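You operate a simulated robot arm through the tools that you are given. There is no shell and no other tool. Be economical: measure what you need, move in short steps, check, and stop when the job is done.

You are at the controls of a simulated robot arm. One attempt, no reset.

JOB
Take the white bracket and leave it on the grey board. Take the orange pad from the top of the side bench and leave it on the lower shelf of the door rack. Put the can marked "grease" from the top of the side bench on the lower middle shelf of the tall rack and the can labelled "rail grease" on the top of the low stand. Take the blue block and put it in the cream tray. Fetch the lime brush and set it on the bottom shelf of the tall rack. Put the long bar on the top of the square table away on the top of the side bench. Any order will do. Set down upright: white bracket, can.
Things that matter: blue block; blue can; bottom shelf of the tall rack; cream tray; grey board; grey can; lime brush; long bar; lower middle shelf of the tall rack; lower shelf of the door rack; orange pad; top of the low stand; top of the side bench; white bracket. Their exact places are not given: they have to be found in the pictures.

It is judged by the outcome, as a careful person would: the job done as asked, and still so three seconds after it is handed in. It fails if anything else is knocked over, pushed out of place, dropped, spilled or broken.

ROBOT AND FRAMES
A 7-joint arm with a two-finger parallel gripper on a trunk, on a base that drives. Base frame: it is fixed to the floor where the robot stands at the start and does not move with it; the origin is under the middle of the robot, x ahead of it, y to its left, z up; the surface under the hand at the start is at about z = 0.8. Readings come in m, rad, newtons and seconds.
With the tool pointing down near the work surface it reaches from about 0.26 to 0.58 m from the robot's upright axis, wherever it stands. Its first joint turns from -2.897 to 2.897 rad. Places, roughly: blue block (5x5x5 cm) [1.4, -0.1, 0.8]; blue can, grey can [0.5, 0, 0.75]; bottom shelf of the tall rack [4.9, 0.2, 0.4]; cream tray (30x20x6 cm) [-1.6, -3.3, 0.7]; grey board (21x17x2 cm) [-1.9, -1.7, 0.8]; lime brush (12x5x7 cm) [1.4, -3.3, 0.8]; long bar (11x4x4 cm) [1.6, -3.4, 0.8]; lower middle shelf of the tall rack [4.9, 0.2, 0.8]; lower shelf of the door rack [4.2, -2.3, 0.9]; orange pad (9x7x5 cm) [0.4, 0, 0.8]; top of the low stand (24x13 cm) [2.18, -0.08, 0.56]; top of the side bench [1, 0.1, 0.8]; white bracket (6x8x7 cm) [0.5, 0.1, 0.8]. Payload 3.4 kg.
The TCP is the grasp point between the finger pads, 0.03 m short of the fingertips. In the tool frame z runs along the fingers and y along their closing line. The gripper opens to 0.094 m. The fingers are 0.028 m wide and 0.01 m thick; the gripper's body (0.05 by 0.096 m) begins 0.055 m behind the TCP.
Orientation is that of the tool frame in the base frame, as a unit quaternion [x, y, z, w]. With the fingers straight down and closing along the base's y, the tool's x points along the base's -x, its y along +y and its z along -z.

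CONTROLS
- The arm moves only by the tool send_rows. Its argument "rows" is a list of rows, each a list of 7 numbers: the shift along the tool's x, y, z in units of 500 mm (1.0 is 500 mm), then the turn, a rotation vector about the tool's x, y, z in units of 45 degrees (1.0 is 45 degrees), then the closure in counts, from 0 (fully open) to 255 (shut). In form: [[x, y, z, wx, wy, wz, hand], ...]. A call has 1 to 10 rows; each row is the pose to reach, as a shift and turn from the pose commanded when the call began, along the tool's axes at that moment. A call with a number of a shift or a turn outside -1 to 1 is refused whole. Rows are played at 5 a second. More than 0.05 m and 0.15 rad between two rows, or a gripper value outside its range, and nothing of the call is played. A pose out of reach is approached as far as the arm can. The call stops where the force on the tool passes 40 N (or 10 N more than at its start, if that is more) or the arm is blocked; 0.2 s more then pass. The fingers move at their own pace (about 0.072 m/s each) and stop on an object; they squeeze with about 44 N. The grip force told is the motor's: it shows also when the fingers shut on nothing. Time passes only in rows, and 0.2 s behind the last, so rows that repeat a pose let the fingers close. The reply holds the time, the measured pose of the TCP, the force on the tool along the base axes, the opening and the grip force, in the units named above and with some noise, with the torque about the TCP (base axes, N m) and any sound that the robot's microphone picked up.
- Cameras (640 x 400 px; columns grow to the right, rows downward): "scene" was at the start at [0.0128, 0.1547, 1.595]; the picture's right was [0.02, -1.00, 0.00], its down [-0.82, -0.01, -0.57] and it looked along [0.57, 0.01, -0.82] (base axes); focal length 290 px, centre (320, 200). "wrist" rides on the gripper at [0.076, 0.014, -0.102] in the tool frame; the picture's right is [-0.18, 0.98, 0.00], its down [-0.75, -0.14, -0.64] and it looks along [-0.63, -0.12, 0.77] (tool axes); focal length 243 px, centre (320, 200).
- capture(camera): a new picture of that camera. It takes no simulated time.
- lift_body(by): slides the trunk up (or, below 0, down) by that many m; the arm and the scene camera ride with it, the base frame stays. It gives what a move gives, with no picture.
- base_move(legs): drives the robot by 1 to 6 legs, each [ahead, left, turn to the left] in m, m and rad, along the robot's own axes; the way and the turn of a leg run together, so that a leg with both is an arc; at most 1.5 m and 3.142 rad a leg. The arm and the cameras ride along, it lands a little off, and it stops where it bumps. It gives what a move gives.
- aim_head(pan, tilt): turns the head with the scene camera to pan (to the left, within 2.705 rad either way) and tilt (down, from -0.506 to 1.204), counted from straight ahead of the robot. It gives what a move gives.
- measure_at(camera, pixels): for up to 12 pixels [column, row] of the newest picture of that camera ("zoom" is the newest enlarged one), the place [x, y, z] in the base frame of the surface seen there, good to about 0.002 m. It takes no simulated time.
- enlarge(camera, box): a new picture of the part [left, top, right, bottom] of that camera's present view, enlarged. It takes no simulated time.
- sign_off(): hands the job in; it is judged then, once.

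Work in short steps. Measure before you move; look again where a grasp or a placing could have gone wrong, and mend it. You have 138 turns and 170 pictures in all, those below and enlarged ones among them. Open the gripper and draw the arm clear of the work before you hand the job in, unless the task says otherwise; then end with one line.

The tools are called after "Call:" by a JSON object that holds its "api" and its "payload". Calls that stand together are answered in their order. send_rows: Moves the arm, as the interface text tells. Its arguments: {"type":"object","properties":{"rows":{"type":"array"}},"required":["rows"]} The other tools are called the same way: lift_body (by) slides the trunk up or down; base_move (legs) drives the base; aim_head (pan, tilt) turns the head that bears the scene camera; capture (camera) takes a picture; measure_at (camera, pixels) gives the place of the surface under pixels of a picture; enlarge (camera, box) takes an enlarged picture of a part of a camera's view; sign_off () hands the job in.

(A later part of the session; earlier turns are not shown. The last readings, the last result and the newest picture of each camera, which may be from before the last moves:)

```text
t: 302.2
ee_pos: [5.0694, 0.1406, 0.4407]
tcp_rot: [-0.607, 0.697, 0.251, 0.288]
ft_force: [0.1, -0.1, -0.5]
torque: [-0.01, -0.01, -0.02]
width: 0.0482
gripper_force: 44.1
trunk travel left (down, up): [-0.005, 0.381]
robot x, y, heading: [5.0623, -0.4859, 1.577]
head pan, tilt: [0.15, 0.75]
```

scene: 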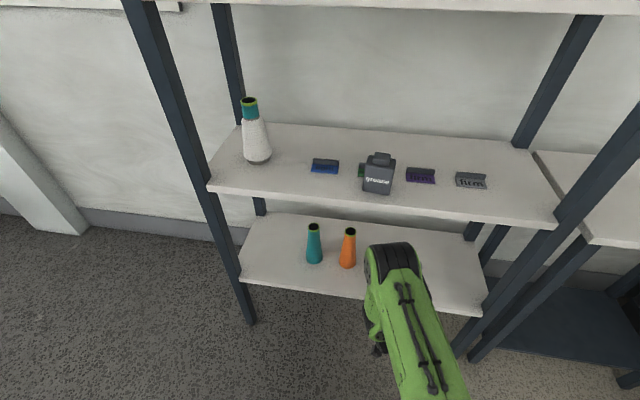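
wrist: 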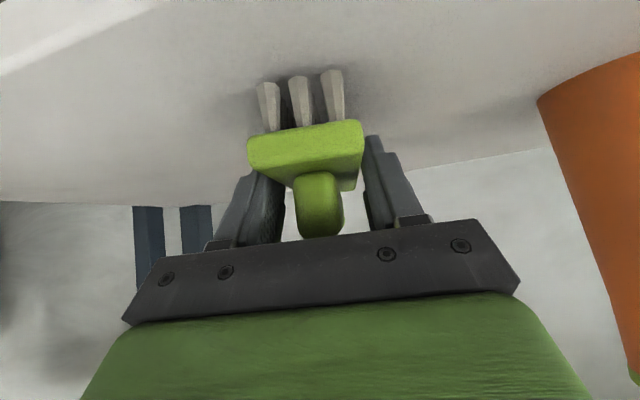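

Within a millimetre of the shelf; open and withdraw along the tool axis.

Call:
{"api": "send_rows", "payload": {"rows": [[0.001, 0, 0.001, 0, 0, 0, 255], [0.001, 0, 0.001, 0, 0, 0, 30], [0.001, 0, 0.001, 0, 0, 0, 30], [0.001, 0, 0.001, 0, 0, 0, 30], [0, 0, -0.08, 0, 0, 0, 0], [0, 0, -0.17, 0, 0, 0, 0], [0, 0, -0.26, 0, 0, 0, 0], [0, 0, -0.35, 0, 0, 0, 0], [0.02, 0, -0.43, 0, 0, 0, 0]]}}

Call:
{"api": "capture", "payload": {"camera": "wrist"}}

```text
t: 304.2
ee_pos: [5.0474, -0.0158, 0.5873]
tcp_rot: [-0.607, 0.696, 0.251, 0.288]
ft_force: [0.3, -0.2, -0.4]
torque: [0.03, 0.01, 0.0]
width: 0.0939
gripper_force: 0.1
trunk travel left (down, up): [-0.005, 0.381]
robot x, y, heading: [5.0592, -0.4906, 1.582]
head pan, tilt: [0.15, 0.75]
```

```text
105 pictures are left
```

wrist: 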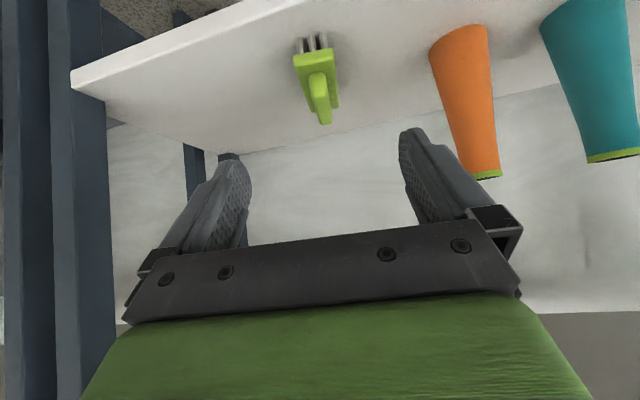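

Brush stands on the bottom shelf. Back off, raise the trunk, drive west to x≈3.0 and view the door rack and low stand.

Call:
{"api": "base_move", "payload": {"legs": [[-0.6, 0, 0], [0, 1.4, 0], [0, 0.7, 0]]}}

Call:
{"api": "lift_body", "payload": {"by": 0.27}}

Call:
{"api": "aim_head", "payload": {"pan": -2.3, "tilt": 0.5}}

Call:
{"api": "capture", "payload": {"camera": "scene"}}

Call:
{"api": "aim_head", "payload": {"pan": 0.55, "tilt": 0.7}}

Call:
{"api": "enlarge", "payload": {"camera": "scene", "box": [160, 60, 480, 340]}}

```text
t: 317.4
ee_pos: [2.9958, -0.5738, 0.5868]
tcp_rot: [-0.598, 0.704, 0.247, 0.291]
ft_force: [0.4, -0.1, 0.0]
torque: [0.01, -0.01, 0.01]
width: 0.0941
gripper_force: 0.0
trunk travel left (down, up): [-0.005, 0.381]
robot x, y, heading: [2.9978, -1.0455, 1.554]
head pan, tilt: [0.15, 0.75]
```

```text
t: 320.1
ee_pos: [2.9962, -0.5739, 0.8542]
tcp_rot: [-0.599, 0.704, 0.248, 0.29]
ft_force: [-0.6, 0.2, -0.2]
torque: [-0.01, 0.01, 0.0]
width: 0.0939
gripper_force: 0.1
trunk travel left (down, up): [-0.275, 0.111]
robot x, y, heading: [3.0005, -1.0493, 1.56]
head pan, tilt: [0.15, 0.75]
```

```text
t: 322.4
ee_pos: [2.996, -0.5743, 0.8562]
tcp_rot: [-0.598, 0.705, 0.247, 0.291]
ft_force: [0.9, 0.1, 0.1]
torque: [0.03, -0.03, 0.04]
width: 0.0939
gripper_force: 0.1
trunk travel left (down, up): [-0.275, 0.111]
robot x, y, heading: [3.0034, -1.0453, 1.558]
head pan, tilt: [-2.3, 0.499]
```

```text
104 pictures are left
```

scene: 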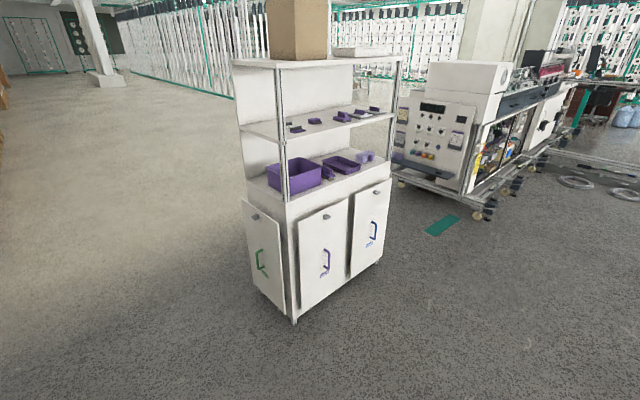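

```text
t: 324.9
ee_pos: [2.9945, -0.5744, 0.8552]
tcp_rot: [-0.598, 0.704, 0.248, 0.291]
ft_force: [-0.4, -0.1, -0.3]
torque: [0.04, -0.02, 0.0]
width: 0.0941
gripper_force: 0.1
trunk travel left (down, up): [-0.275, 0.111]
robot x, y, heading: [2.998, -1.0507, 1.559]
head pan, tilt: [0.55, 0.7]
```

```text
1.43 times, centred on (320, 200) of scene
```

zoom: 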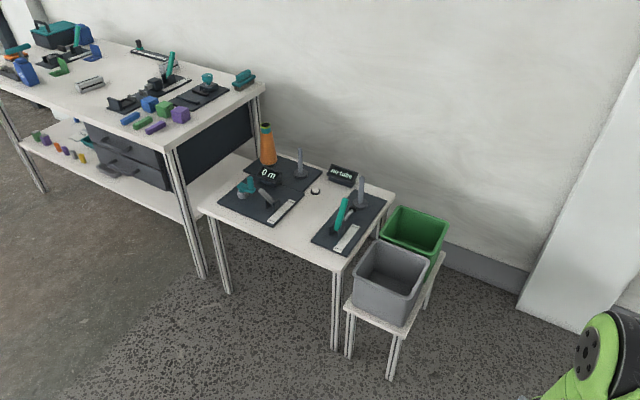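

Measure the door rack's lower shelf in the scene picture, and the low stand's top in the zoom.

Call:
{"api": "measure_at", "payload": {"camera": "scene", "pixels": [[288, 200], [388, 165], [330, 185], [295, 175], [342, 163], [365, 155], [330, 171], [355, 172], [300, 230], [375, 190], [285, 135], [390, 116]]}}

Call:
{"api": "measure_at", "payload": {"camera": "zoom", "pixels": [[200, 207], [340, 265], [305, 210], [300, 235], [325, 200], [280, 225], [255, 215], [320, 235], [345, 190], [395, 195], [245, 230], [330, 250]]}}

```text
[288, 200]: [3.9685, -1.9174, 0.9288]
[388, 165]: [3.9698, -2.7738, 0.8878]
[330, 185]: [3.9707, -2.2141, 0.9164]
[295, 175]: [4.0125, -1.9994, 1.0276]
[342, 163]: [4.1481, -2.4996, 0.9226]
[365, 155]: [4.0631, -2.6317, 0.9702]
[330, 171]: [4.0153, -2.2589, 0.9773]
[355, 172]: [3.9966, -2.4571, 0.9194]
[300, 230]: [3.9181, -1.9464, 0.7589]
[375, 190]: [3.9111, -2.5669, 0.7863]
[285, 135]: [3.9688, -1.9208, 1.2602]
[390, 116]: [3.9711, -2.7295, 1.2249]
```

```text
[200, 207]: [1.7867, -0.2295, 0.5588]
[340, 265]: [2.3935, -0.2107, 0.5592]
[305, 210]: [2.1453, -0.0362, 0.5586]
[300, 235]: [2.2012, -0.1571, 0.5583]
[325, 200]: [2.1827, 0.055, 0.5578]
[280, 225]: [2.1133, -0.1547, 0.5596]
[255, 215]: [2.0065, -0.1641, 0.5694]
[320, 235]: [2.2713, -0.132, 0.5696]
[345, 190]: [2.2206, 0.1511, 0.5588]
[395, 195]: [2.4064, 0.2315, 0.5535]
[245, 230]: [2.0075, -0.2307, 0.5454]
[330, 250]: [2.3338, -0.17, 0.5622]
```

Low stand free patch ≈(2.17,−0.10), z 0.5585; door-rack lower shelf z≈0.919, front edge x 3.97. Now go for the "rail grease" can from the bench's west end: raise the hand, drive back toward the start pose.

Call:
{"api": "send_rows", "payload": {"rows": [[-0.06, 0, -0.06, 0, 0, 0, 0], [-0.12, 0, -0.12, 0, 0, 0, 0], [-0.18, 0, -0.18, 0, 0, 0, 0], [-0.24, 0, -0.24, 0, 0, 0, 0], [-0.3, 0, -0.3, 0, 0, 0, 0]]}}

Call:
{"api": "base_move", "payload": {"legs": [[0, 1.5, 0.01], [0, 1.5, 0], [0, 0.4, 0], [0, 0, -1.57], [0, 1.05, 0]]}}

Call:
{"api": "aim_head", "payload": {"pan": 0.1, "tilt": 0.75}}

Call:
{"api": "capture", "payload": {"camera": "scene"}}

```text
t: 326.1
ee_pos: [2.9955, -0.5745, 1.0691]
tcp_rot: [-0.599, 0.704, 0.248, 0.291]
ft_force: [-0.2, 0.5, 0.5]
torque: [0.02, -0.03, 0.01]
width: 0.094
gripper_force: 0.1
trunk travel left (down, up): [-0.275, 0.111]
robot x, y, heading: [2.9977, -1.0522, 1.562]
head pan, tilt: [0.55, 0.7]
```

```text
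t: 351.3
ee_pos: [0.1715, 0.1545, 1.0687]
tcp_rot: [0.101, 0.919, -0.041, 0.379]
ft_force: [-0.7, -0.8, 0.0]
torque: [0.0, 0.03, 0.02]
width: 0.0941
gripper_force: 0.0
trunk travel left (down, up): [-0.275, 0.111]
robot x, y, heading: [-0.3026, 0.1775, -0.069]
head pan, tilt: [0.55, 0.7]
```

```text
t: 352.2
ee_pos: [0.1723, 0.1554, 1.0681]
tcp_rot: [0.101, 0.919, -0.041, 0.38]
ft_force: [-0.1, 0.7, 0.3]
torque: [0.0, 0.02, -0.01]
width: 0.0937
gripper_force: 0.1
trunk travel left (down, up): [-0.275, 0.111]
robot x, y, heading: [-0.3061, 0.1741, -0.069]
head pan, tilt: [0.099, 0.75]
```

```text
102 pictures are left
```

scene: 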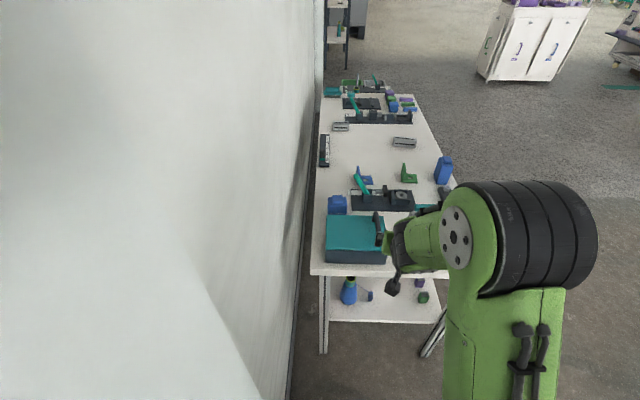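

Close in: slide off the wall a bit, straighten, and go ahead 0.30 m.

Call:
{"api": "base_move", "payload": {"legs": [[0, -0.06, 0.069], [0.3, 0, 0]]}}

Call:
{"api": "aim_head", "payload": {"pan": 0.2, "tilt": 0.95}}

Call:
{"api": "enlarge", "payload": {"camera": "scene", "box": [220, 80, 480, 320]}}

Call:
{"api": "capture", "payload": {"camera": "wrist"}}

```text
t: 354.8
ee_pos: [0.4642, 0.1279, 1.0675]
tcp_rot: [0.069, 0.922, -0.028, 0.38]
ft_force: [-0.3, 0.0, 0.1]
torque: [0.01, 0.01, -0.01]
width: 0.0942
gripper_force: 0.1
trunk travel left (down, up): [-0.275, 0.111]
robot x, y, heading: [-0.0112, 0.116, -0.0]
head pan, tilt: [0.099, 0.75]
```

```text
t: 355.5
ee_pos: [0.4643, 0.1278, 1.0679]
tcp_rot: [0.069, 0.921, -0.029, 0.382]
ft_force: [0.9, 0.4, -0.5]
torque: [-0.03, -0.01, 0.0]
width: 0.0943
gripper_force: 0.1
trunk travel left (down, up): [-0.275, 0.111]
robot x, y, heading: [-0.0127, 0.1155, -0.002]
head pan, tilt: [0.201, 0.949]
```

```text
1.67 times, centred on (350, 200) of scene
```

zoom: 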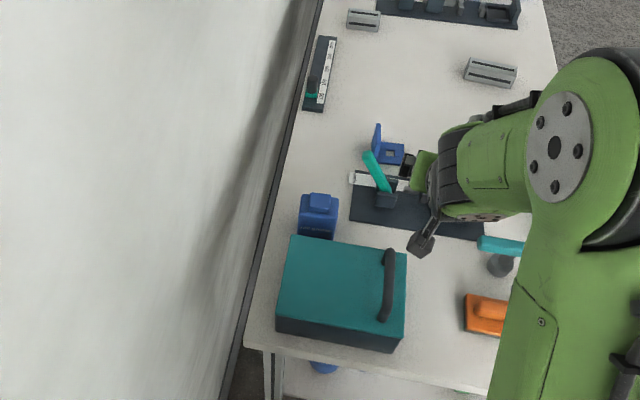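

```text
100 pictures are left
```

wrist: 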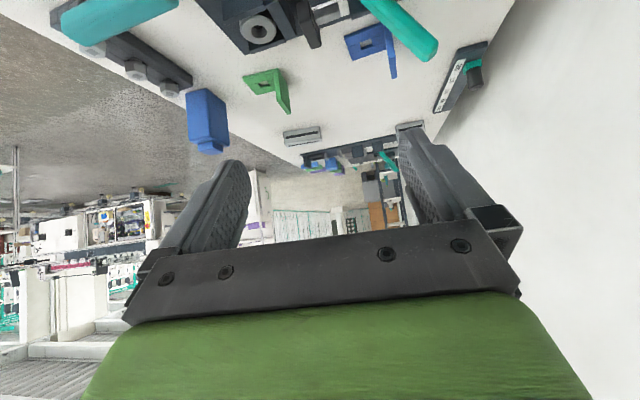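

Measure the rail-grease can, box top edge and handle, and the nearby fixture lever in the zoom.

Call:
{"api": "measure_at", "payload": {"camera": "zoom", "pixels": [[303, 212], [335, 214], [318, 200], [310, 204], [328, 204], [318, 225], [336, 235], [300, 237], [405, 255], [390, 260], [370, 158], [360, 178]]}}

Call:
{"api": "enlarge", "payload": {"camera": "scene", "box": [330, 185, 370, 230]}}

```text
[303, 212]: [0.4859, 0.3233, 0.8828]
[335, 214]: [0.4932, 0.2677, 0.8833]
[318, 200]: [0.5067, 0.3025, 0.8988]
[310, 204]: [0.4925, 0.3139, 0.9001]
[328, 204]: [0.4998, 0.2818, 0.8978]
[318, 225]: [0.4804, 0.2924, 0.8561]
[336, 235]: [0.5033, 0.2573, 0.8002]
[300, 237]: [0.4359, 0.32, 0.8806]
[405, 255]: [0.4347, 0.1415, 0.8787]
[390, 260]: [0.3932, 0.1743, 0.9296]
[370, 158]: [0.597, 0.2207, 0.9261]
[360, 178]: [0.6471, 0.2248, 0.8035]
```

```text
8.89 times, centred on (350, 208) of scene
```

zoom: 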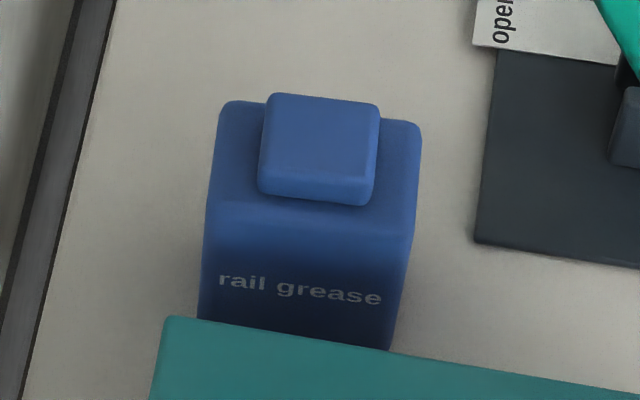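

Call:
{"api": "measure_at", "payload": {"camera": "zoom", "pixels": [[235, 112], [405, 130], [212, 200], [408, 220], [205, 300], [395, 320], [300, 230], [320, 140], [270, 150], [370, 160]]}}

```text
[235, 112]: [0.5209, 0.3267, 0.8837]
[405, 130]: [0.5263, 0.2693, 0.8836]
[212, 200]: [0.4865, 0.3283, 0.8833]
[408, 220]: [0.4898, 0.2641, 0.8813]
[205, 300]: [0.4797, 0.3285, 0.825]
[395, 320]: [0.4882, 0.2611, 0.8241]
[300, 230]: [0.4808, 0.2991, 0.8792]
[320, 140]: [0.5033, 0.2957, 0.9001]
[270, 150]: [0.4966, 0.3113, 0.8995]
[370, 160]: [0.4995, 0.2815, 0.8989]
```

Can centre (0.504,0.296), yaw ≈+7°, shoulder z 0.884. Tool-down is reachable (0.55 m). Return the tool to vertical, then move over the can with yaw correction.

Call:
{"api": "send_rows", "payload": {"rows": [[0, 0, 0, 0, 0.167, 0, 0], [0, 0, 0, 0, 0.333, 0, 0], [0, 0, 0, 0, 0.5, 0, 0], [0, 0, 0, 0, 0.667, 0, 0], [0, 0, 0, 0, 0.833, 0, 0], [0, 0, 0, 0, 1.0, 0, 0]]}}

Call:
{"api": "send_rows", "payload": {"rows": [[-0.005, 0.08, 0, 0, 0, -0.12, 0], [-0.012, 0.16, 0, 0, 0, -0.24, 0], [-0.02, 0.24, 0, 0, 0, -0.353, 0], [-0.025, 0.3, 0.0, 0, 0, -0.353, 0], [-0.029, 0.344, 0.06, 0, 0, -0.353, 0], [-0.029, 0.344, 0.13, 0, 0, -0.353, 0], [-0.029, 0.344, 0.2, 0, 0, -0.353, 0]]}}

Call:
{"api": "capture", "payload": {"camera": "wrist"}}

```text
t: 356.9
ee_pos: [0.4644, 0.1266, 1.0682]
tcp_rot: [0.075, 0.997, 0.0, -0.001]
ft_force: [0.0, -0.7, -0.2]
torque: [0.01, -0.01, 0.0]
width: 0.0939
gripper_force: 0.0
trunk travel left (down, up): [-0.275, 0.111]
robot x, y, heading: [-0.0098, 0.1176, -0.003]
head pan, tilt: [0.201, 0.949]
```

```text
t: 358.5
ee_pos: [0.5058, 0.2961, 0.967]
tcp_rot: [-0.065, 0.998, 0.0, 0.0]
ft_force: [0.9, -0.5, -1.1]
torque: [-0.04, -0.02, -0.01]
width: 0.094
gripper_force: 0.0
trunk travel left (down, up): [-0.275, 0.111]
robot x, y, heading: [-0.0133, 0.1159, -0.001]
head pan, tilt: [0.201, 0.949]
```

```text
98 pictures are left
```

wrist: 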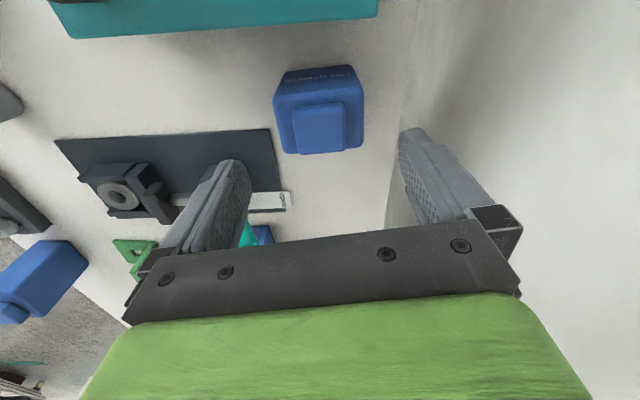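

The can is centred below the open fingers. Descend to z 0.865 and close.

Call:
{"api": "send_rows", "payload": {"rows": [[0, 0, 0.08, 0, 0, 0, 0], [0, 0, 0.15, 0, 0, 0, 0], [0, 0, 0.203, 0, 0, 0, 0], [0, 0, 0.203, 0, 0, 0, 255], [0, 0, 0.203, 0, 0, 0, 255], [0, 0, 0.203, 0, 0, 0, 255]]}}

Call:
{"api": "capture", "payload": {"camera": "wrist"}}

```text
t: 359.9
ee_pos: [0.5042, 0.2968, 0.8684]
tcp_rot: [-0.064, 0.998, 0.0, -0.001]
ft_force: [1.0, -0.1, -0.3]
torque: [0.0, -0.03, -0.05]
width: 0.0752
gripper_force: 44.5
trunk travel left (down, up): [-0.275, 0.111]
robot x, y, heading: [-0.0108, 0.1204, 0.002]
head pan, tilt: [0.201, 0.949]
```

```text
97 pictures are left
```

wrist: 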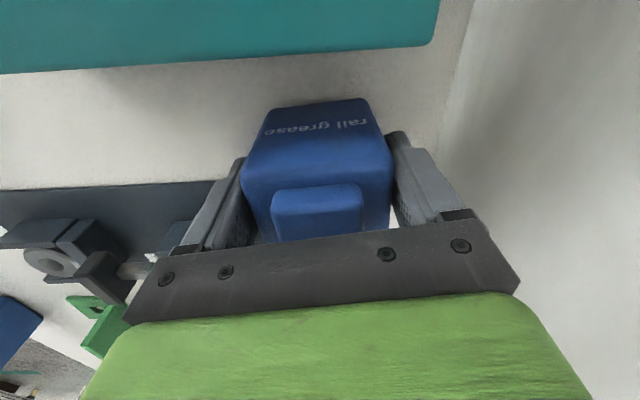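

Gripped (75 mm). Lift 0.2 m and retract.

Call:
{"api": "send_rows", "payload": {"rows": [[0, 0, -0.06, 0, 0, 0, 255], [0, 0, -0.15, 0, 0, 0, 255], [0, 0, -0.24, 0, 0, 0, 255], [0, 0, -0.33, 0, 0, 0, 255], [0, 0, -0.41, 0, 0, 0, 255], [0.067, -0.05, -0.41, 0, 0, 0, 255], [0.134, -0.1, -0.41, 0, 0, 0, 255], [0.2, -0.15, -0.41, 0, 0, 0, 255], [0.267, -0.2, -0.41, 0, 0, 0, 255], [0.336, -0.25, -0.41, 0, 0, 0, 255]]}}

Call:
{"api": "base_move", "payload": {"legs": [[-0.4, 0, 0], [0, -1.2, 0], [1.5, 0, 0], [1.0, 0, 0], [0, 0, 1.57]]}}

Call:
{"api": "aim_head", "payload": {"pan": 0.0, "tilt": 0.8}}

Call:
{"api": "capture", "payload": {"camera": "scene"}}

```text
t: 362.1
ee_pos: [0.3556, 0.1498, 1.0746]
tcp_rot: [-0.064, 0.998, 0.001, 0.001]
ft_force: [0.4, -0.9, -3.0]
torque: [0.01, -0.01, -0.01]
width: 0.0749
gripper_force: 44.2
trunk travel left (down, up): [-0.275, 0.111]
robot x, y, heading: [-0.0091, 0.1188, 0.006]
head pan, tilt: [0.201, 0.949]
```

```text
t: 386.2
ee_pos: [2.086, -0.6948, 1.0739]
tcp_rot: [0.758, -0.653, 0.001, 0.0]
ft_force: [0.2, -0.2, -3.8]
torque: [-0.03, 0.0, -0.01]
width: 0.074
gripper_force: 44.2
trunk travel left (down, up): [-0.275, 0.111]
robot x, y, heading: [2.1271, -1.0613, 1.594]
head pan, tilt: [0.201, 0.949]
```

```text
t: 386.9
ee_pos: [2.0864, -0.6959, 1.0747]
tcp_rot: [0.757, -0.653, 0.001, 0.001]
ft_force: [1.1, 0.2, -3.6]
torque: [-0.01, -0.01, 0.02]
width: 0.0741
gripper_force: 43.8
trunk travel left (down, up): [-0.275, 0.111]
robot x, y, heading: [2.1242, -1.0619, 1.59]
head pan, tilt: [0.0, 0.799]
```

```text
96 pictures are left
```

scene: 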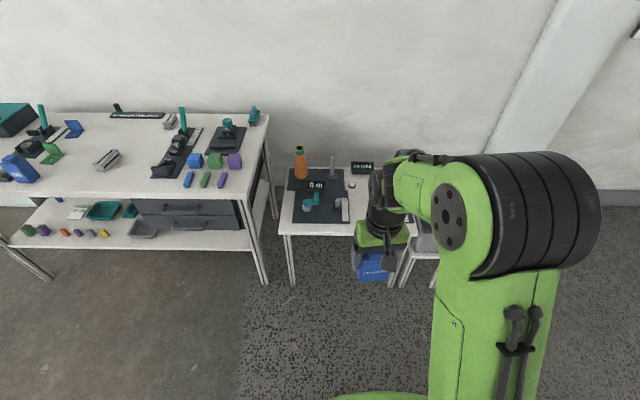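

Move closer (right 0.08, ahead 0.45), then inspect the free patch with both cameras.

Call:
{"api": "base_move", "payload": {"legs": [[0, -0.08, -0.02], [0.45, 0, 0]]}}

Call:
{"api": "enlarge", "payload": {"camera": "scene", "box": [220, 100, 420, 260]}}

Call:
{"api": "capture", "payload": {"camera": "wrist"}}

```text
t: 390.3
ee_pos: [2.1697, -0.2429, 1.0736]
tcp_rot: [0.752, -0.659, 0.001, 0.0]
ft_force: [-0.5, -0.5, -4.1]
torque: [0.01, 0.01, 0.03]
width: 0.0739
gripper_force: 43.4
trunk travel left (down, up): [-0.275, 0.111]
robot x, y, heading: [2.2017, -0.6116, 1.577]
head pan, tilt: [0.0, 0.799]
```

```text
2.50 times, centred on (320, 180) of scene
```

zoom: 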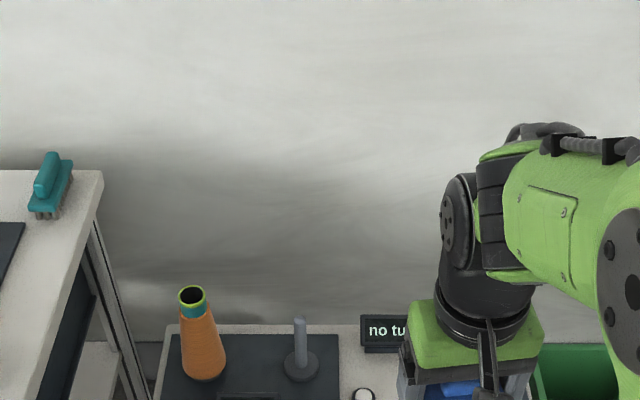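

```text
94 pictures are left
```

wrist: 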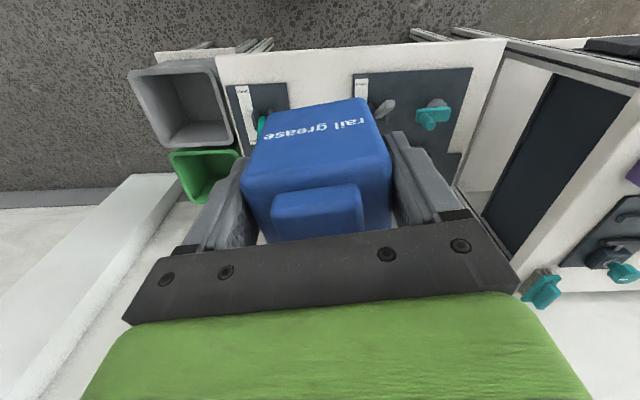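

Measure the gap between the two fixture plates and the tops of their levers.

Call:
{"api": "measure_at", "payload": {"camera": "wrist", "pixels": [[288, 85], [288, 95], [355, 75], [355, 95], [320, 70], [265, 122], [268, 108], [390, 103], [380, 112], [435, 105], [430, 120], [320, 90]]}}

Call:
{"api": "aim_head", "payload": {"pan": 0.0, "tilt": 1.2}}

Call:
{"api": "enlarge", "payload": {"camera": "scene", "box": [220, 60, 440, 220]}}

```text
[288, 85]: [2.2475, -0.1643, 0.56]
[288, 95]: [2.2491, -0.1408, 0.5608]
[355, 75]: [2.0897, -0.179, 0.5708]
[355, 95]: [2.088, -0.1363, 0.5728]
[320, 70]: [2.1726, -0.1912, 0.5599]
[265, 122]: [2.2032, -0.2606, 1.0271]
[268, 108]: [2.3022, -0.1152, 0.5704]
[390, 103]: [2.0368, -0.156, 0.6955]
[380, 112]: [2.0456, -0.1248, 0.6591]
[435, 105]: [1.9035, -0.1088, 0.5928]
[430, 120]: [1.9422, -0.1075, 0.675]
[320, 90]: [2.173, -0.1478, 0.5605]
```

```text
t: 391.2
ee_pos: [2.1682, -0.2439, 1.0736]
tcp_rot: [0.753, -0.658, 0.0, 0.0]
ft_force: [1.6, 0.1, -2.5]
torque: [-0.01, 0.04, 0.0]
width: 0.0742
gripper_force: 43.8
trunk travel left (down, up): [-0.275, 0.111]
robot x, y, heading: [2.2017, -0.6095, 1.575]
head pan, tilt: [0.0, 1.201]
```

```text
2.50 times, centred on (330, 140) of scene
```

zoom: 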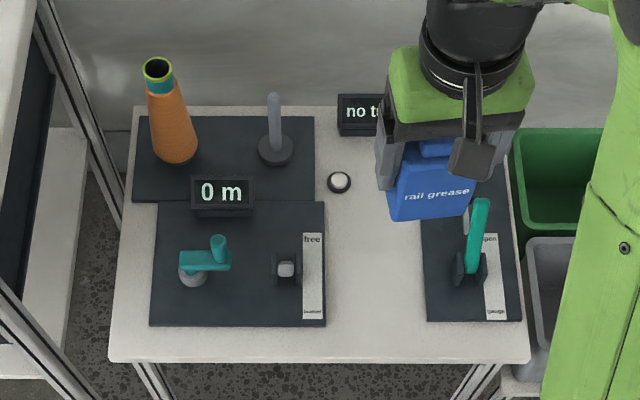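

The gap is x 2.09–2.247; levers are low and outside. Lower the trunk 0.25 m, move forward over (2.168,−0.115), and descend to just above the top.

Call:
{"api": "lift_body", "payload": {"by": -0.25}}

Call:
{"api": "send_rows", "payload": {"rows": [[-0.085, -0.011, 0, 0, 0, 0, 255], [-0.17, -0.023, 0, 0, 0, 0, 255], [-0.254, -0.034, 0, 0, 0, 0, 255], [-0.254, -0.034, 0.09, 0, 0, 0, 255], [-0.254, -0.034, 0.18, 0, 0, 0, 255], [-0.254, -0.034, 0.27, 0, 0, 0, 255], [-0.254, -0.034, 0.34, 0, 0, 0, 255], [-0.254, -0.034, 0.375, 0, 0, 0, 255], [-0.254, -0.034, 0.375, 0, 0, 0, 255]]}}

Call:
{"api": "capture", "payload": {"camera": "wrist"}}

Call:
{"api": "enlarge", "payload": {"camera": "scene", "box": [200, 40, 460, 240]}}

```text
t: 393.8
ee_pos: [2.1684, -0.2422, 0.8237]
tcp_rot: [0.753, -0.658, 0.001, 0.0]
ft_force: [1.5, 0.2, -4.0]
torque: [0.01, -0.01, -0.01]
width: 0.0742
gripper_force: 43.4
trunk travel left (down, up): [-0.025, 0.361]
robot x, y, heading: [2.2041, -0.6103, 1.572]
head pan, tilt: [0.0, 1.201]
```

```text
t: 395.8
ee_pos: [2.1684, -0.1174, 0.6361]
tcp_rot: [0.753, -0.658, 0.001, 0.0]
ft_force: [-0.4, -1.0, -3.6]
torque: [0.01, 0.02, -0.01]
width: 0.0741
gripper_force: 43.5
trunk travel left (down, up): [-0.025, 0.361]
robot x, y, heading: [2.2053, -0.6113, 1.577]
head pan, tilt: [0.0, 1.201]
```

```text
92 pictures are left
```

wrist: 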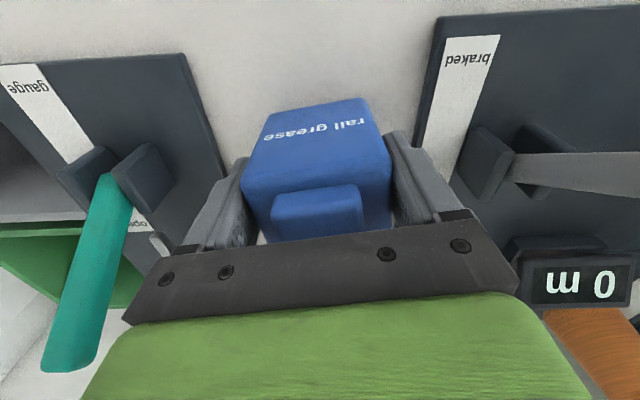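

```text
2.00 times, centred on (330, 140) of scene
```

zoom: 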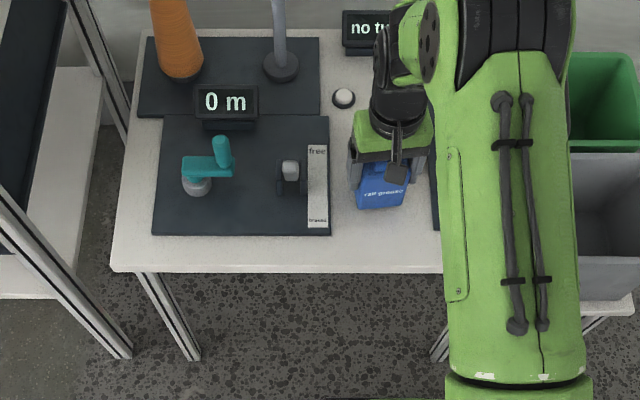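

Well within the gap. Lower 7 mm gradually.

Call:
{"api": "send_rows", "payload": {"rows": [[0, 0, 0.008, 0, 0, 0, 255], [0, 0, 0.013, 0, 0, 0, 255], [0, 0, 0.016, 0, 0, 0, 255], [0, 0, 0.016, 0, 0, 0, 255]]}}

```text
t: 396.8
ee_pos: [2.1691, -0.1162, 0.6294]
tcp_rot: [0.753, -0.658, 0.001, 0.0]
ft_force: [-0.1, -0.3, -3.4]
torque: [0.0, -0.03, -0.02]
width: 0.0744
gripper_force: 43.7
trunk travel left (down, up): [-0.025, 0.361]
robot x, y, heading: [2.2023, -0.617, 1.577]
head pan, tilt: [0.0, 1.201]
```

Not yet touching; 2–3 mm more.

Call:
{"api": "send_rows", "payload": {"rows": [[0, 0, 0.003, 0, 0, 0, 255], [0, 0, 0.005, 0, 0, 0, 255], [0, 0, 0.005, 0, 0, 0, 255]]}}

```text
t: 397.6
ee_pos: [2.1692, -0.1168, 0.627]
tcp_rot: [0.753, -0.659, -0.001, -0.001]
ft_force: [0.8, -3.0, 23.8]
torque: [-0.84, -0.1, 0.01]
width: 0.0741
gripper_force: 44.1
trunk travel left (down, up): [-0.025, 0.361]
robot x, y, heading: [2.2043, -0.6098, 1.575]
head pan, tilt: [0.0, 1.201]
```

Contact. Ease up 1 mm, open and rise straight.

Call:
{"api": "send_rows", "payload": {"rows": [[0, 0, -0.003, 0, 0, 0, 255], [0, 0, -0.003, 0, 0, 0, 5], [0, 0, -0.003, 0, 0, 0, 5], [0, 0, -0.003, 0, 0, 0, 5], [0, 0, -0.06, 0, 0, 0, 5], [0, 0, -0.15, 0, 0, 0, 0], [0, 0, -0.24, 0, 0, 0, 0], [0, 0, -0.33, 0, 0, 0, 0], [0, 0, -0.42, 0, 0, 0, 0]]}}

Call:
{"api": "capture", "payload": {"camera": "wrist"}}

```text
t: 399.6
ee_pos: [2.1685, -0.1184, 0.8375]
tcp_rot: [0.753, -0.659, 0.001, 0.001]
ft_force: [-0.4, -0.4, 0.4]
torque: [-0.01, -0.04, 0.02]
width: 0.0939
gripper_force: 0.1
trunk travel left (down, up): [-0.025, 0.361]
robot x, y, heading: [2.2026, -0.6089, 1.576]
head pan, tilt: [0.0, 1.201]
```

```text
90 pictures are left
```

wrist: 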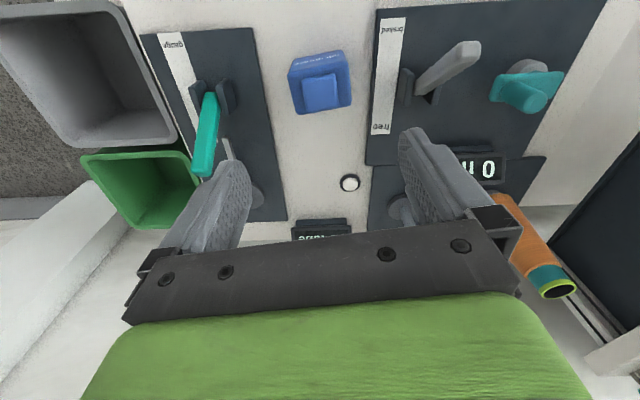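

Rail grease stands on the low stand. Raise the trunk, back off and drive to the south side of the bench in front of the orange pad.

Call:
{"api": "lift_body", "payload": {"by": 0.25}}

Call:
{"api": "base_move", "payload": {"legs": [[-0.4, 0, 0], [0, 1.3, 0], [0, 0.5, 0], [0.4, 0, 0]]}}

Call:
{"api": "aim_head", "payload": {"pan": 0.2, "tilt": 0.95}}

Call:
{"api": "capture", "payload": {"camera": "scene"}}

Call:
{"api": "capture", "payload": {"camera": "wrist"}}

```text
t: 402.1
ee_pos: [2.1692, -0.118, 1.0862]
tcp_rot: [0.753, -0.658, 0.001, 0.0]
ft_force: [0.3, -0.1, -0.6]
torque: [0.0, 0.02, 0.0]
width: 0.0938
gripper_force: 0.0
trunk travel left (down, up): [-0.275, 0.111]
robot x, y, heading: [2.2054, -0.6114, 1.577]
head pan, tilt: [0.0, 1.201]
```

```text
t: 415.4
ee_pos: [0.3539, -0.1375, 1.0857]
tcp_rot: [0.756, -0.654, 0.001, 0.001]
ft_force: [0.2, 0.1, -0.2]
torque: [0.02, 0.04, -0.01]
width: 0.094
gripper_force: 0.1
trunk travel left (down, up): [-0.275, 0.111]
robot x, y, heading: [0.3909, -0.6318, 1.585]
head pan, tilt: [0.0, 1.201]
```

```text
t: 416.2
ee_pos: [0.3523, -0.1397, 1.0857]
tcp_rot: [0.756, -0.654, 0.001, 0.0]
ft_force: [0.2, 0.0, 0.4]
torque: [0.03, -0.02, -0.02]
width: 0.094
gripper_force: 0.0
trunk travel left (down, up): [-0.275, 0.111]
robot x, y, heading: [0.3951, -0.634, 1.579]
head pan, tilt: [0.201, 0.949]
```

```text
89 pictures are left
```

scene: 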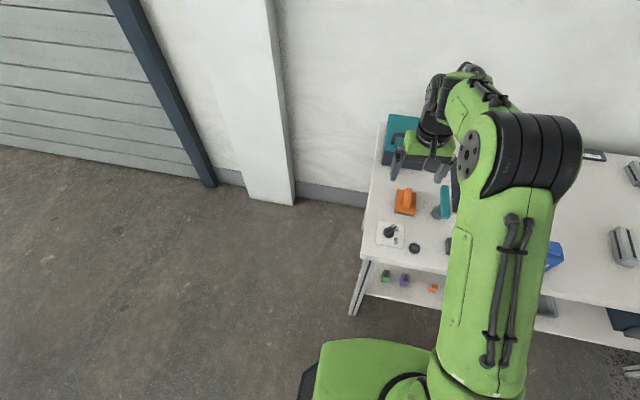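

```text
88 pictures are left
```

wrist: 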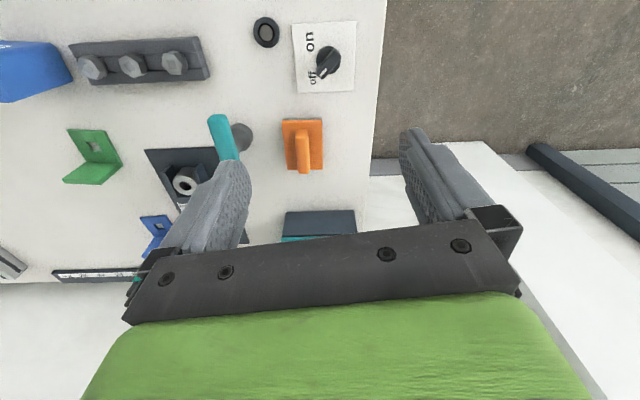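

The pad is at wrist (302,147), its handle running along y. Measure handle, base and the switch knob.

Call:
{"api": "enlarge", "payload": {"camera": "wrist", "box": [200, 20, 370, 190]}}

Call:
{"api": "measure_at", "payload": {"camera": "wrist", "pixels": [[302, 135], [304, 165], [297, 150], [308, 150], [286, 125], [319, 125], [288, 165], [321, 163], [328, 60], [303, 170], [232, 155], [225, 120]]}}

```text
2.35 times, centred on (285, 105) of wrist
```

zoom: 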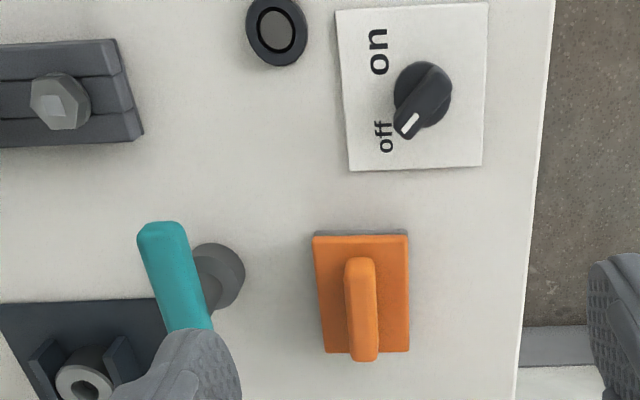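

```text
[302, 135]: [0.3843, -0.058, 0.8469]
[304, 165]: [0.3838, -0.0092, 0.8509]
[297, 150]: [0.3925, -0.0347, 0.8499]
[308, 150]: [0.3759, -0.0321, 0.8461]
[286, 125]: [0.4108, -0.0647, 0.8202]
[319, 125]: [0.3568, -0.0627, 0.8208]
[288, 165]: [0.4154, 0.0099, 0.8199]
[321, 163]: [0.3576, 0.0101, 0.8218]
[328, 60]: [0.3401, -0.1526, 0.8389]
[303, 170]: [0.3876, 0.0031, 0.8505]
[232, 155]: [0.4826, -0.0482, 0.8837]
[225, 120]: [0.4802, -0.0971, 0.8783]
```

Handle centre (0.384,−0.026), z 0.822–0.85, 18 mm wide. Square the yaw, tilt 45°, and move to a pre-grasp.

Call:
{"api": "send_rows", "payload": {"rows": [[0, 0, 0, 0, 0, 0.184, 60]]}}

Call:
{"api": "send_rows", "payload": {"rows": [[0, 0, 0, 0, -0.167, 0, 60], [0, 0, 0, 0, -0.333, 0, 60], [0, 0, 0, 0, -0.5, 0, 60], [0, 0, 0, 0, -0.667, 0, 60], [0, 0, 0, 0, -0.833, 0, 60], [0, 0, 0, 0, -1.0, 0, 60]]}}

Call:
{"api": "send_rows", "payload": {"rows": [[0.047, -0.016, 0.066, 0, 0, 0, 60], [0.094, -0.031, 0.132, 0, 0, 0, 60], [0.141, -0.047, 0.198, 0, 0, 0, 60], [0.188, -0.062, 0.264, 0, 0, 0, 60]]}}

Call:
{"api": "capture", "payload": {"camera": "wrist"}}

```text
t: 416.6
ee_pos: [0.3536, -0.1398, 1.0851]
tcp_rot: [-0.706, 0.708, -0.001, -0.001]
ft_force: [0.6, -0.7, 0.7]
torque: [0.04, -0.02, -0.03]
width: 0.072
gripper_force: 0.1
trunk travel left (down, up): [-0.275, 0.111]
robot x, y, heading: [0.3969, -0.631, 1.585]
head pan, tilt: [0.201, 0.949]
```

```text
t: 418.0
ee_pos: [0.3527, -0.138, 1.0873]
tcp_rot: [-0.653, 0.654, 0.271, 0.271]
ft_force: [0.3, 0.7, 0.8]
torque: [0.01, -0.03, 0.02]
width: 0.0719
gripper_force: 0.1
trunk travel left (down, up): [-0.275, 0.111]
robot x, y, heading: [0.3938, -0.6317, 1.581]
head pan, tilt: [0.201, 0.949]
```

```text
t: 419.0
ee_pos: [0.387, -0.1102, 0.9262]
tcp_rot: [-0.653, 0.654, 0.27, 0.27]
ft_force: [-0.4, 0.3, -0.1]
torque: [0.01, 0.01, 0.02]
width: 0.0718
gripper_force: 0.0
trunk travel left (down, up): [-0.275, 0.111]
robot x, y, heading: [0.39, -0.6338, 1.583]
head pan, tilt: [0.201, 0.949]
```

```text
86 pictures are left
```

wrist: 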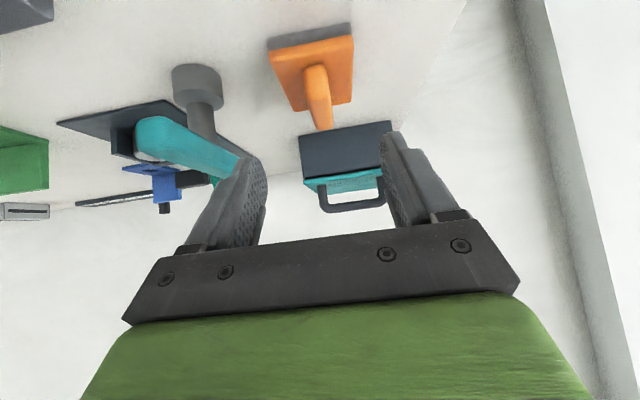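

Aligned. Advance 0.1 m along the tool axis and close on the handle.

Call:
{"api": "send_rows", "payload": {"rows": [[0, 0.002, 0.08, 0, 0, 0, 60], [0, 0.004, 0.15, 0, 0, 0, 60], [0, 0.004, 0.199, 0, 0, 0, 60], [0, 0.004, 0.199, 0, 0, 0, 255], [0, 0.004, 0.199, 0, 0, 0, 255], [0, 0.004, 0.199, 0, 0, 0, 255], [0, 0.004, 0.199, 0, 0, 0, 255]]}}

Call:
{"api": "capture", "payload": {"camera": "wrist"}}

```text
t: 420.6
ee_pos: [0.3851, -0.0421, 0.8574]
tcp_rot: [-0.652, 0.654, 0.271, 0.272]
ft_force: [0.2, 0.6, 0.6]
torque: [-0.03, -0.02, 0.01]
width: 0.0231
gripper_force: 44.3
trunk travel left (down, up): [-0.275, 0.111]
robot x, y, heading: [0.3925, -0.6303, 1.588]
head pan, tilt: [0.201, 0.949]
```

```text
85 pictures are left
```

wrist: 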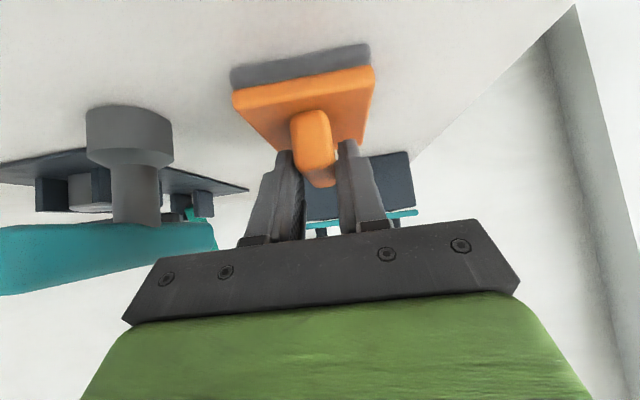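

Gripped the handle (23 mm). Lift straight up and retract.

Call:
{"api": "send_rows", "payload": {"rows": [[-0.03, 0, -0.03, 0, 0, 0, 255], [-0.09, 0, -0.09, 0, 0, 0, 255], [-0.15, 0, -0.15, 0, 0, 0, 255], [-0.21, 0, -0.21, 0, 0, 0, 255], [-0.27, 0, -0.27, 0, 0, 0, 255], [-0.31, 0, -0.31, 0, 0, 0, 255], [-0.25, 0, -0.37, 0, 0, 0, 255], [-0.19, 0, -0.43, 0, 0, 0, 255]]}}

Call:
{"api": "capture", "payload": {"camera": "wrist"}}

```text
t: 422.4
ee_pos: [0.383, -0.1223, 1.073]
tcp_rot: [-0.653, 0.654, 0.271, 0.271]
ft_force: [-0.3, -0.2, -0.6]
torque: [-0.01, 0.01, -0.02]
width: 0.0236
gripper_force: 44.0
trunk travel left (down, up): [-0.275, 0.111]
robot x, y, heading: [0.3923, -0.6369, 1.583]
head pan, tilt: [0.201, 0.949]
```

```text
84 pictures are left
```

wrist: 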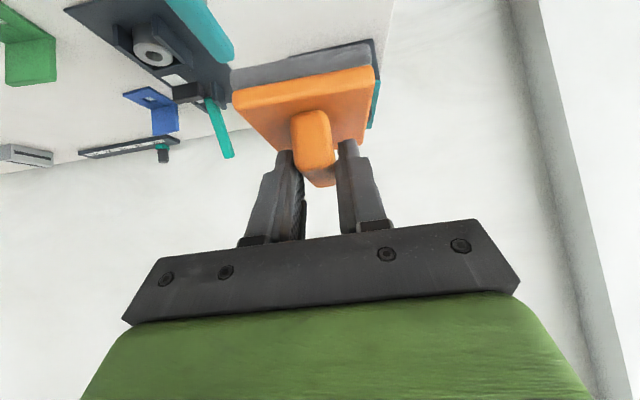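

Pad held firmly. Drive to the front (west) of the door rack, facing +x.

Call:
{"api": "base_move", "payload": {"legs": [[-0.4, 0, 0], [0, 0, -1.58], [1.5, 0, 0], [0.9, -1.15, 0]]}}

Call:
{"api": "aim_head", "payload": {"pan": 0.0, "tilt": 0.5}}

Call:
{"api": "capture", "payload": {"camera": "scene"}}

```text
t: 442.6
ee_pos: [3.2786, -2.2323, 1.0727]
tcp_rot: [0.027, 0.924, -0.012, 0.382]
ft_force: [0.7, -0.4, -0.8]
torque: [-0.02, 0.0, 0.0]
width: 0.0233
gripper_force: 43.9
trunk travel left (down, up): [-0.275, 0.111]
robot x, y, heading: [2.7643, -2.2161, -0.046]
head pan, tilt: [0.201, 0.949]
```

```text
t: 443.5
ee_pos: [3.2794, -2.2322, 1.0718]
tcp_rot: [0.028, 0.924, -0.012, 0.382]
ft_force: [0.5, 0.3, -1.5]
torque: [0.0, 0.01, -0.01]
width: 0.0231
gripper_force: 43.0
trunk travel left (down, up): [-0.275, 0.111]
robot x, y, heading: [2.7679, -2.2136, -0.042]
head pan, tilt: [0.0, 0.499]
```

```text
83 pictures are left
```

scene: 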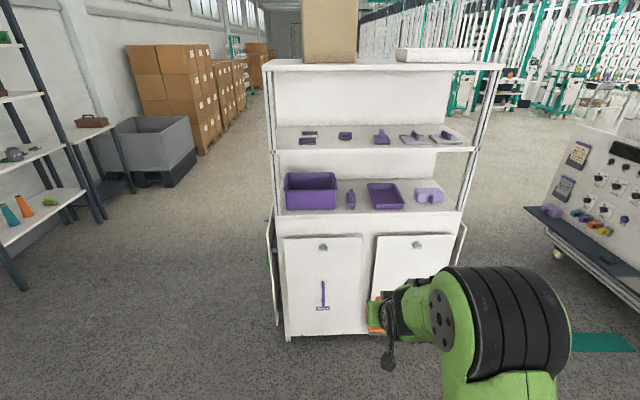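

Call:
{"api": "enlarge", "payload": {"camera": "scene", "box": [260, 110, 490, 250]}}

Call:
{"api": "measure_at", "payload": {"camera": "scene", "pixels": [[285, 212], [458, 210], [336, 207], [350, 207], [370, 207], [404, 208], [417, 202], [440, 202], [430, 178], [360, 190], [412, 185], [365, 151]]}}

```text
2.78 times, centred on (375, 180) of scene
```

zoom: 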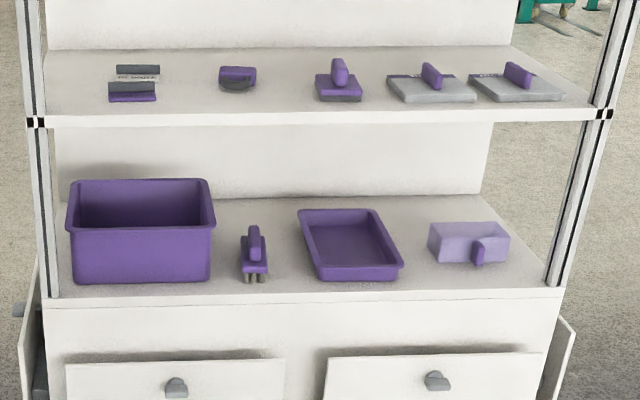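

```text
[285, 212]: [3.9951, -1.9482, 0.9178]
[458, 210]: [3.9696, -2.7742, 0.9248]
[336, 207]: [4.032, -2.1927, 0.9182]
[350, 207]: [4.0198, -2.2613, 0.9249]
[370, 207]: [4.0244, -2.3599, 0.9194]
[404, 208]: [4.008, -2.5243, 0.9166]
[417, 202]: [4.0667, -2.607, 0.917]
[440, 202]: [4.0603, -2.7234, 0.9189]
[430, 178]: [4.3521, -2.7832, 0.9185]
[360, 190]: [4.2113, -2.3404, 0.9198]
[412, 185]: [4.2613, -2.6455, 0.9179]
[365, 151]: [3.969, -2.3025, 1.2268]
```

The gap between the purple brush and tray (y −2.293…−2.38) at the shelf front fits the 7 cm wide pad. Shift right 0.12, straighten, advance 0.62 m, then re-measure closely.

Call:
{"api": "base_move", "payload": {"legs": [[0, -0.12, 0.044], [0.63, 0, 0]]}}

Call:
{"api": "aim_head", "payload": {"pan": 0.0, "tilt": 0.7}}

Call:
{"api": "capture", "payload": {"camera": "scene"}}

Call:
{"api": "capture", "payload": {"camera": "wrist"}}

```text
t: 447.9
ee_pos: [3.9143, -2.3232, 1.0731]
tcp_rot: [0.005, 0.924, -0.002, 0.382]
ft_force: [-0.6, 0.1, -1.3]
torque: [-0.01, 0.01, -0.02]
width: 0.0233
gripper_force: 44.1
trunk travel left (down, up): [-0.275, 0.111]
robot x, y, heading: [3.406, -2.3296, 0.01]
head pan, tilt: [0.0, 0.499]
```

```text
t: 448.6
ee_pos: [3.9135, -2.3232, 1.0731]
tcp_rot: [0.005, 0.924, -0.002, 0.382]
ft_force: [-0.5, 0.8, -1.2]
torque: [-0.01, 0.03, -0.01]
width: 0.0231
gripper_force: 44.3
trunk travel left (down, up): [-0.275, 0.111]
robot x, y, heading: [3.4038, -2.3269, 0.007]
head pan, tilt: [0.0, 0.7]
```

```text
81 pictures are left
```

scene: 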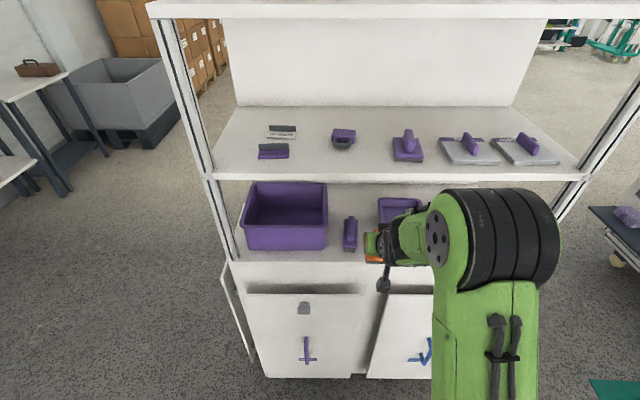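

```text
80 pictures are left
```

wrist: 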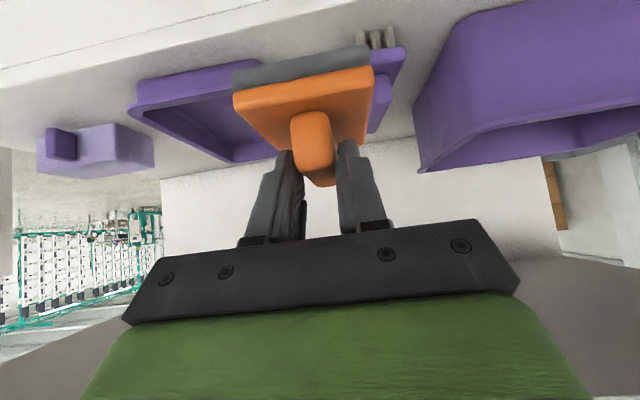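

Call:
{"api": "enlarge", "payload": {"camera": "scene", "box": [320, 180, 420, 270]}}

Call:
{"api": "measure_at", "payload": {"camera": "scene", "pixels": [[343, 245], [357, 245], [344, 248], [356, 248], [357, 222], [379, 203], [379, 222], [362, 235], [370, 225], [325, 245], [350, 218], [330, 262]]}}

Call:
{"api": "measure_at", "payload": {"camera": "wrist", "pixels": [[135, 95], [225, 72], [385, 60], [402, 60], [375, 40], [392, 35], [380, 110], [385, 90], [225, 160], [232, 150], [395, 75], [350, 30]]}}

```text
4.44 times, centred on (370, 225) of scene
```

zoom: 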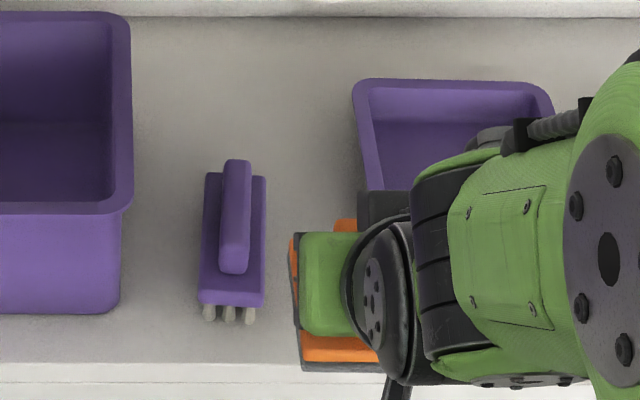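

```text
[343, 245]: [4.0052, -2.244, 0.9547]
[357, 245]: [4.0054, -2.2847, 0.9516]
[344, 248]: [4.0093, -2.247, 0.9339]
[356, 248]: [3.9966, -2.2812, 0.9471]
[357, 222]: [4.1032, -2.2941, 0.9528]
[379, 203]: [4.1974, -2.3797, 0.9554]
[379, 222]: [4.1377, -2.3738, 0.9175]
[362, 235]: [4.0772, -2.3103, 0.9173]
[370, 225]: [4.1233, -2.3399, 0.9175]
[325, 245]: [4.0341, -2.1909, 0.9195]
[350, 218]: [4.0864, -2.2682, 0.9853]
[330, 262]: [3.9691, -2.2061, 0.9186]
```

```text
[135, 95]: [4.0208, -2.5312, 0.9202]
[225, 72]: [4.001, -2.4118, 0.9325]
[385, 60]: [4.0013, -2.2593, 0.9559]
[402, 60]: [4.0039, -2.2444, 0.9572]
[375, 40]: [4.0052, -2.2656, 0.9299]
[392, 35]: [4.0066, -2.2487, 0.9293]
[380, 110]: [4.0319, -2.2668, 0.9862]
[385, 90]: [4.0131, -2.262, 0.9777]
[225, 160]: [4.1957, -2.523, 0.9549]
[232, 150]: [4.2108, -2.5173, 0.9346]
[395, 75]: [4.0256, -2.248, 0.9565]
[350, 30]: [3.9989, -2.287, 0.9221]
```

Gap confirmed: brush right edge −2.294, tray left ≈−2.38. Align to y −2.337, move in above, and check before lowering.

Call:
{"api": "send_rows", "payload": {"rows": [[0, -0.026, 0, 0, 0, 0, 255], [-0.025, -0.026, 0.066, 0, 0, 0, 255], [-0.05, -0.026, 0.13, 0, 0, 0, 255], [-0.076, -0.026, 0.197, 0, 0, 0, 255], [-0.076, -0.026, 0.197, 0, 0, 0, 255]]}}

Call:
{"api": "enlarge", "payload": {"camera": "scene", "box": [320, 180, 420, 270]}}

Call:
{"api": "capture", "payload": {"camera": "wrist"}}

```text
t: 449.8
ee_pos: [4.0081, -2.3387, 1.0315]
tcp_rot: [0.005, 0.924, -0.002, 0.383]
ft_force: [-0.1, -0.7, -0.8]
torque: [-0.01, -0.01, 0.05]
width: 0.0235
gripper_force: 44.2
trunk travel left (down, up): [-0.275, 0.111]
robot x, y, heading: [3.402, -2.3274, 0.009]
head pan, tilt: [0.0, 0.7]
```

```text
4.44 times, centred on (370, 225) of scene
```

zoom: 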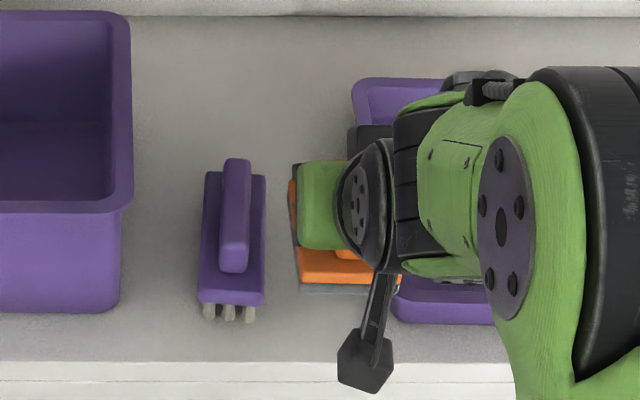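

```text
77 pictures are left
```

wrist: 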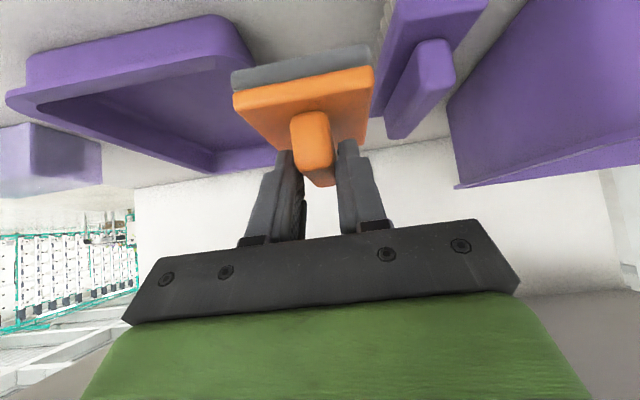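

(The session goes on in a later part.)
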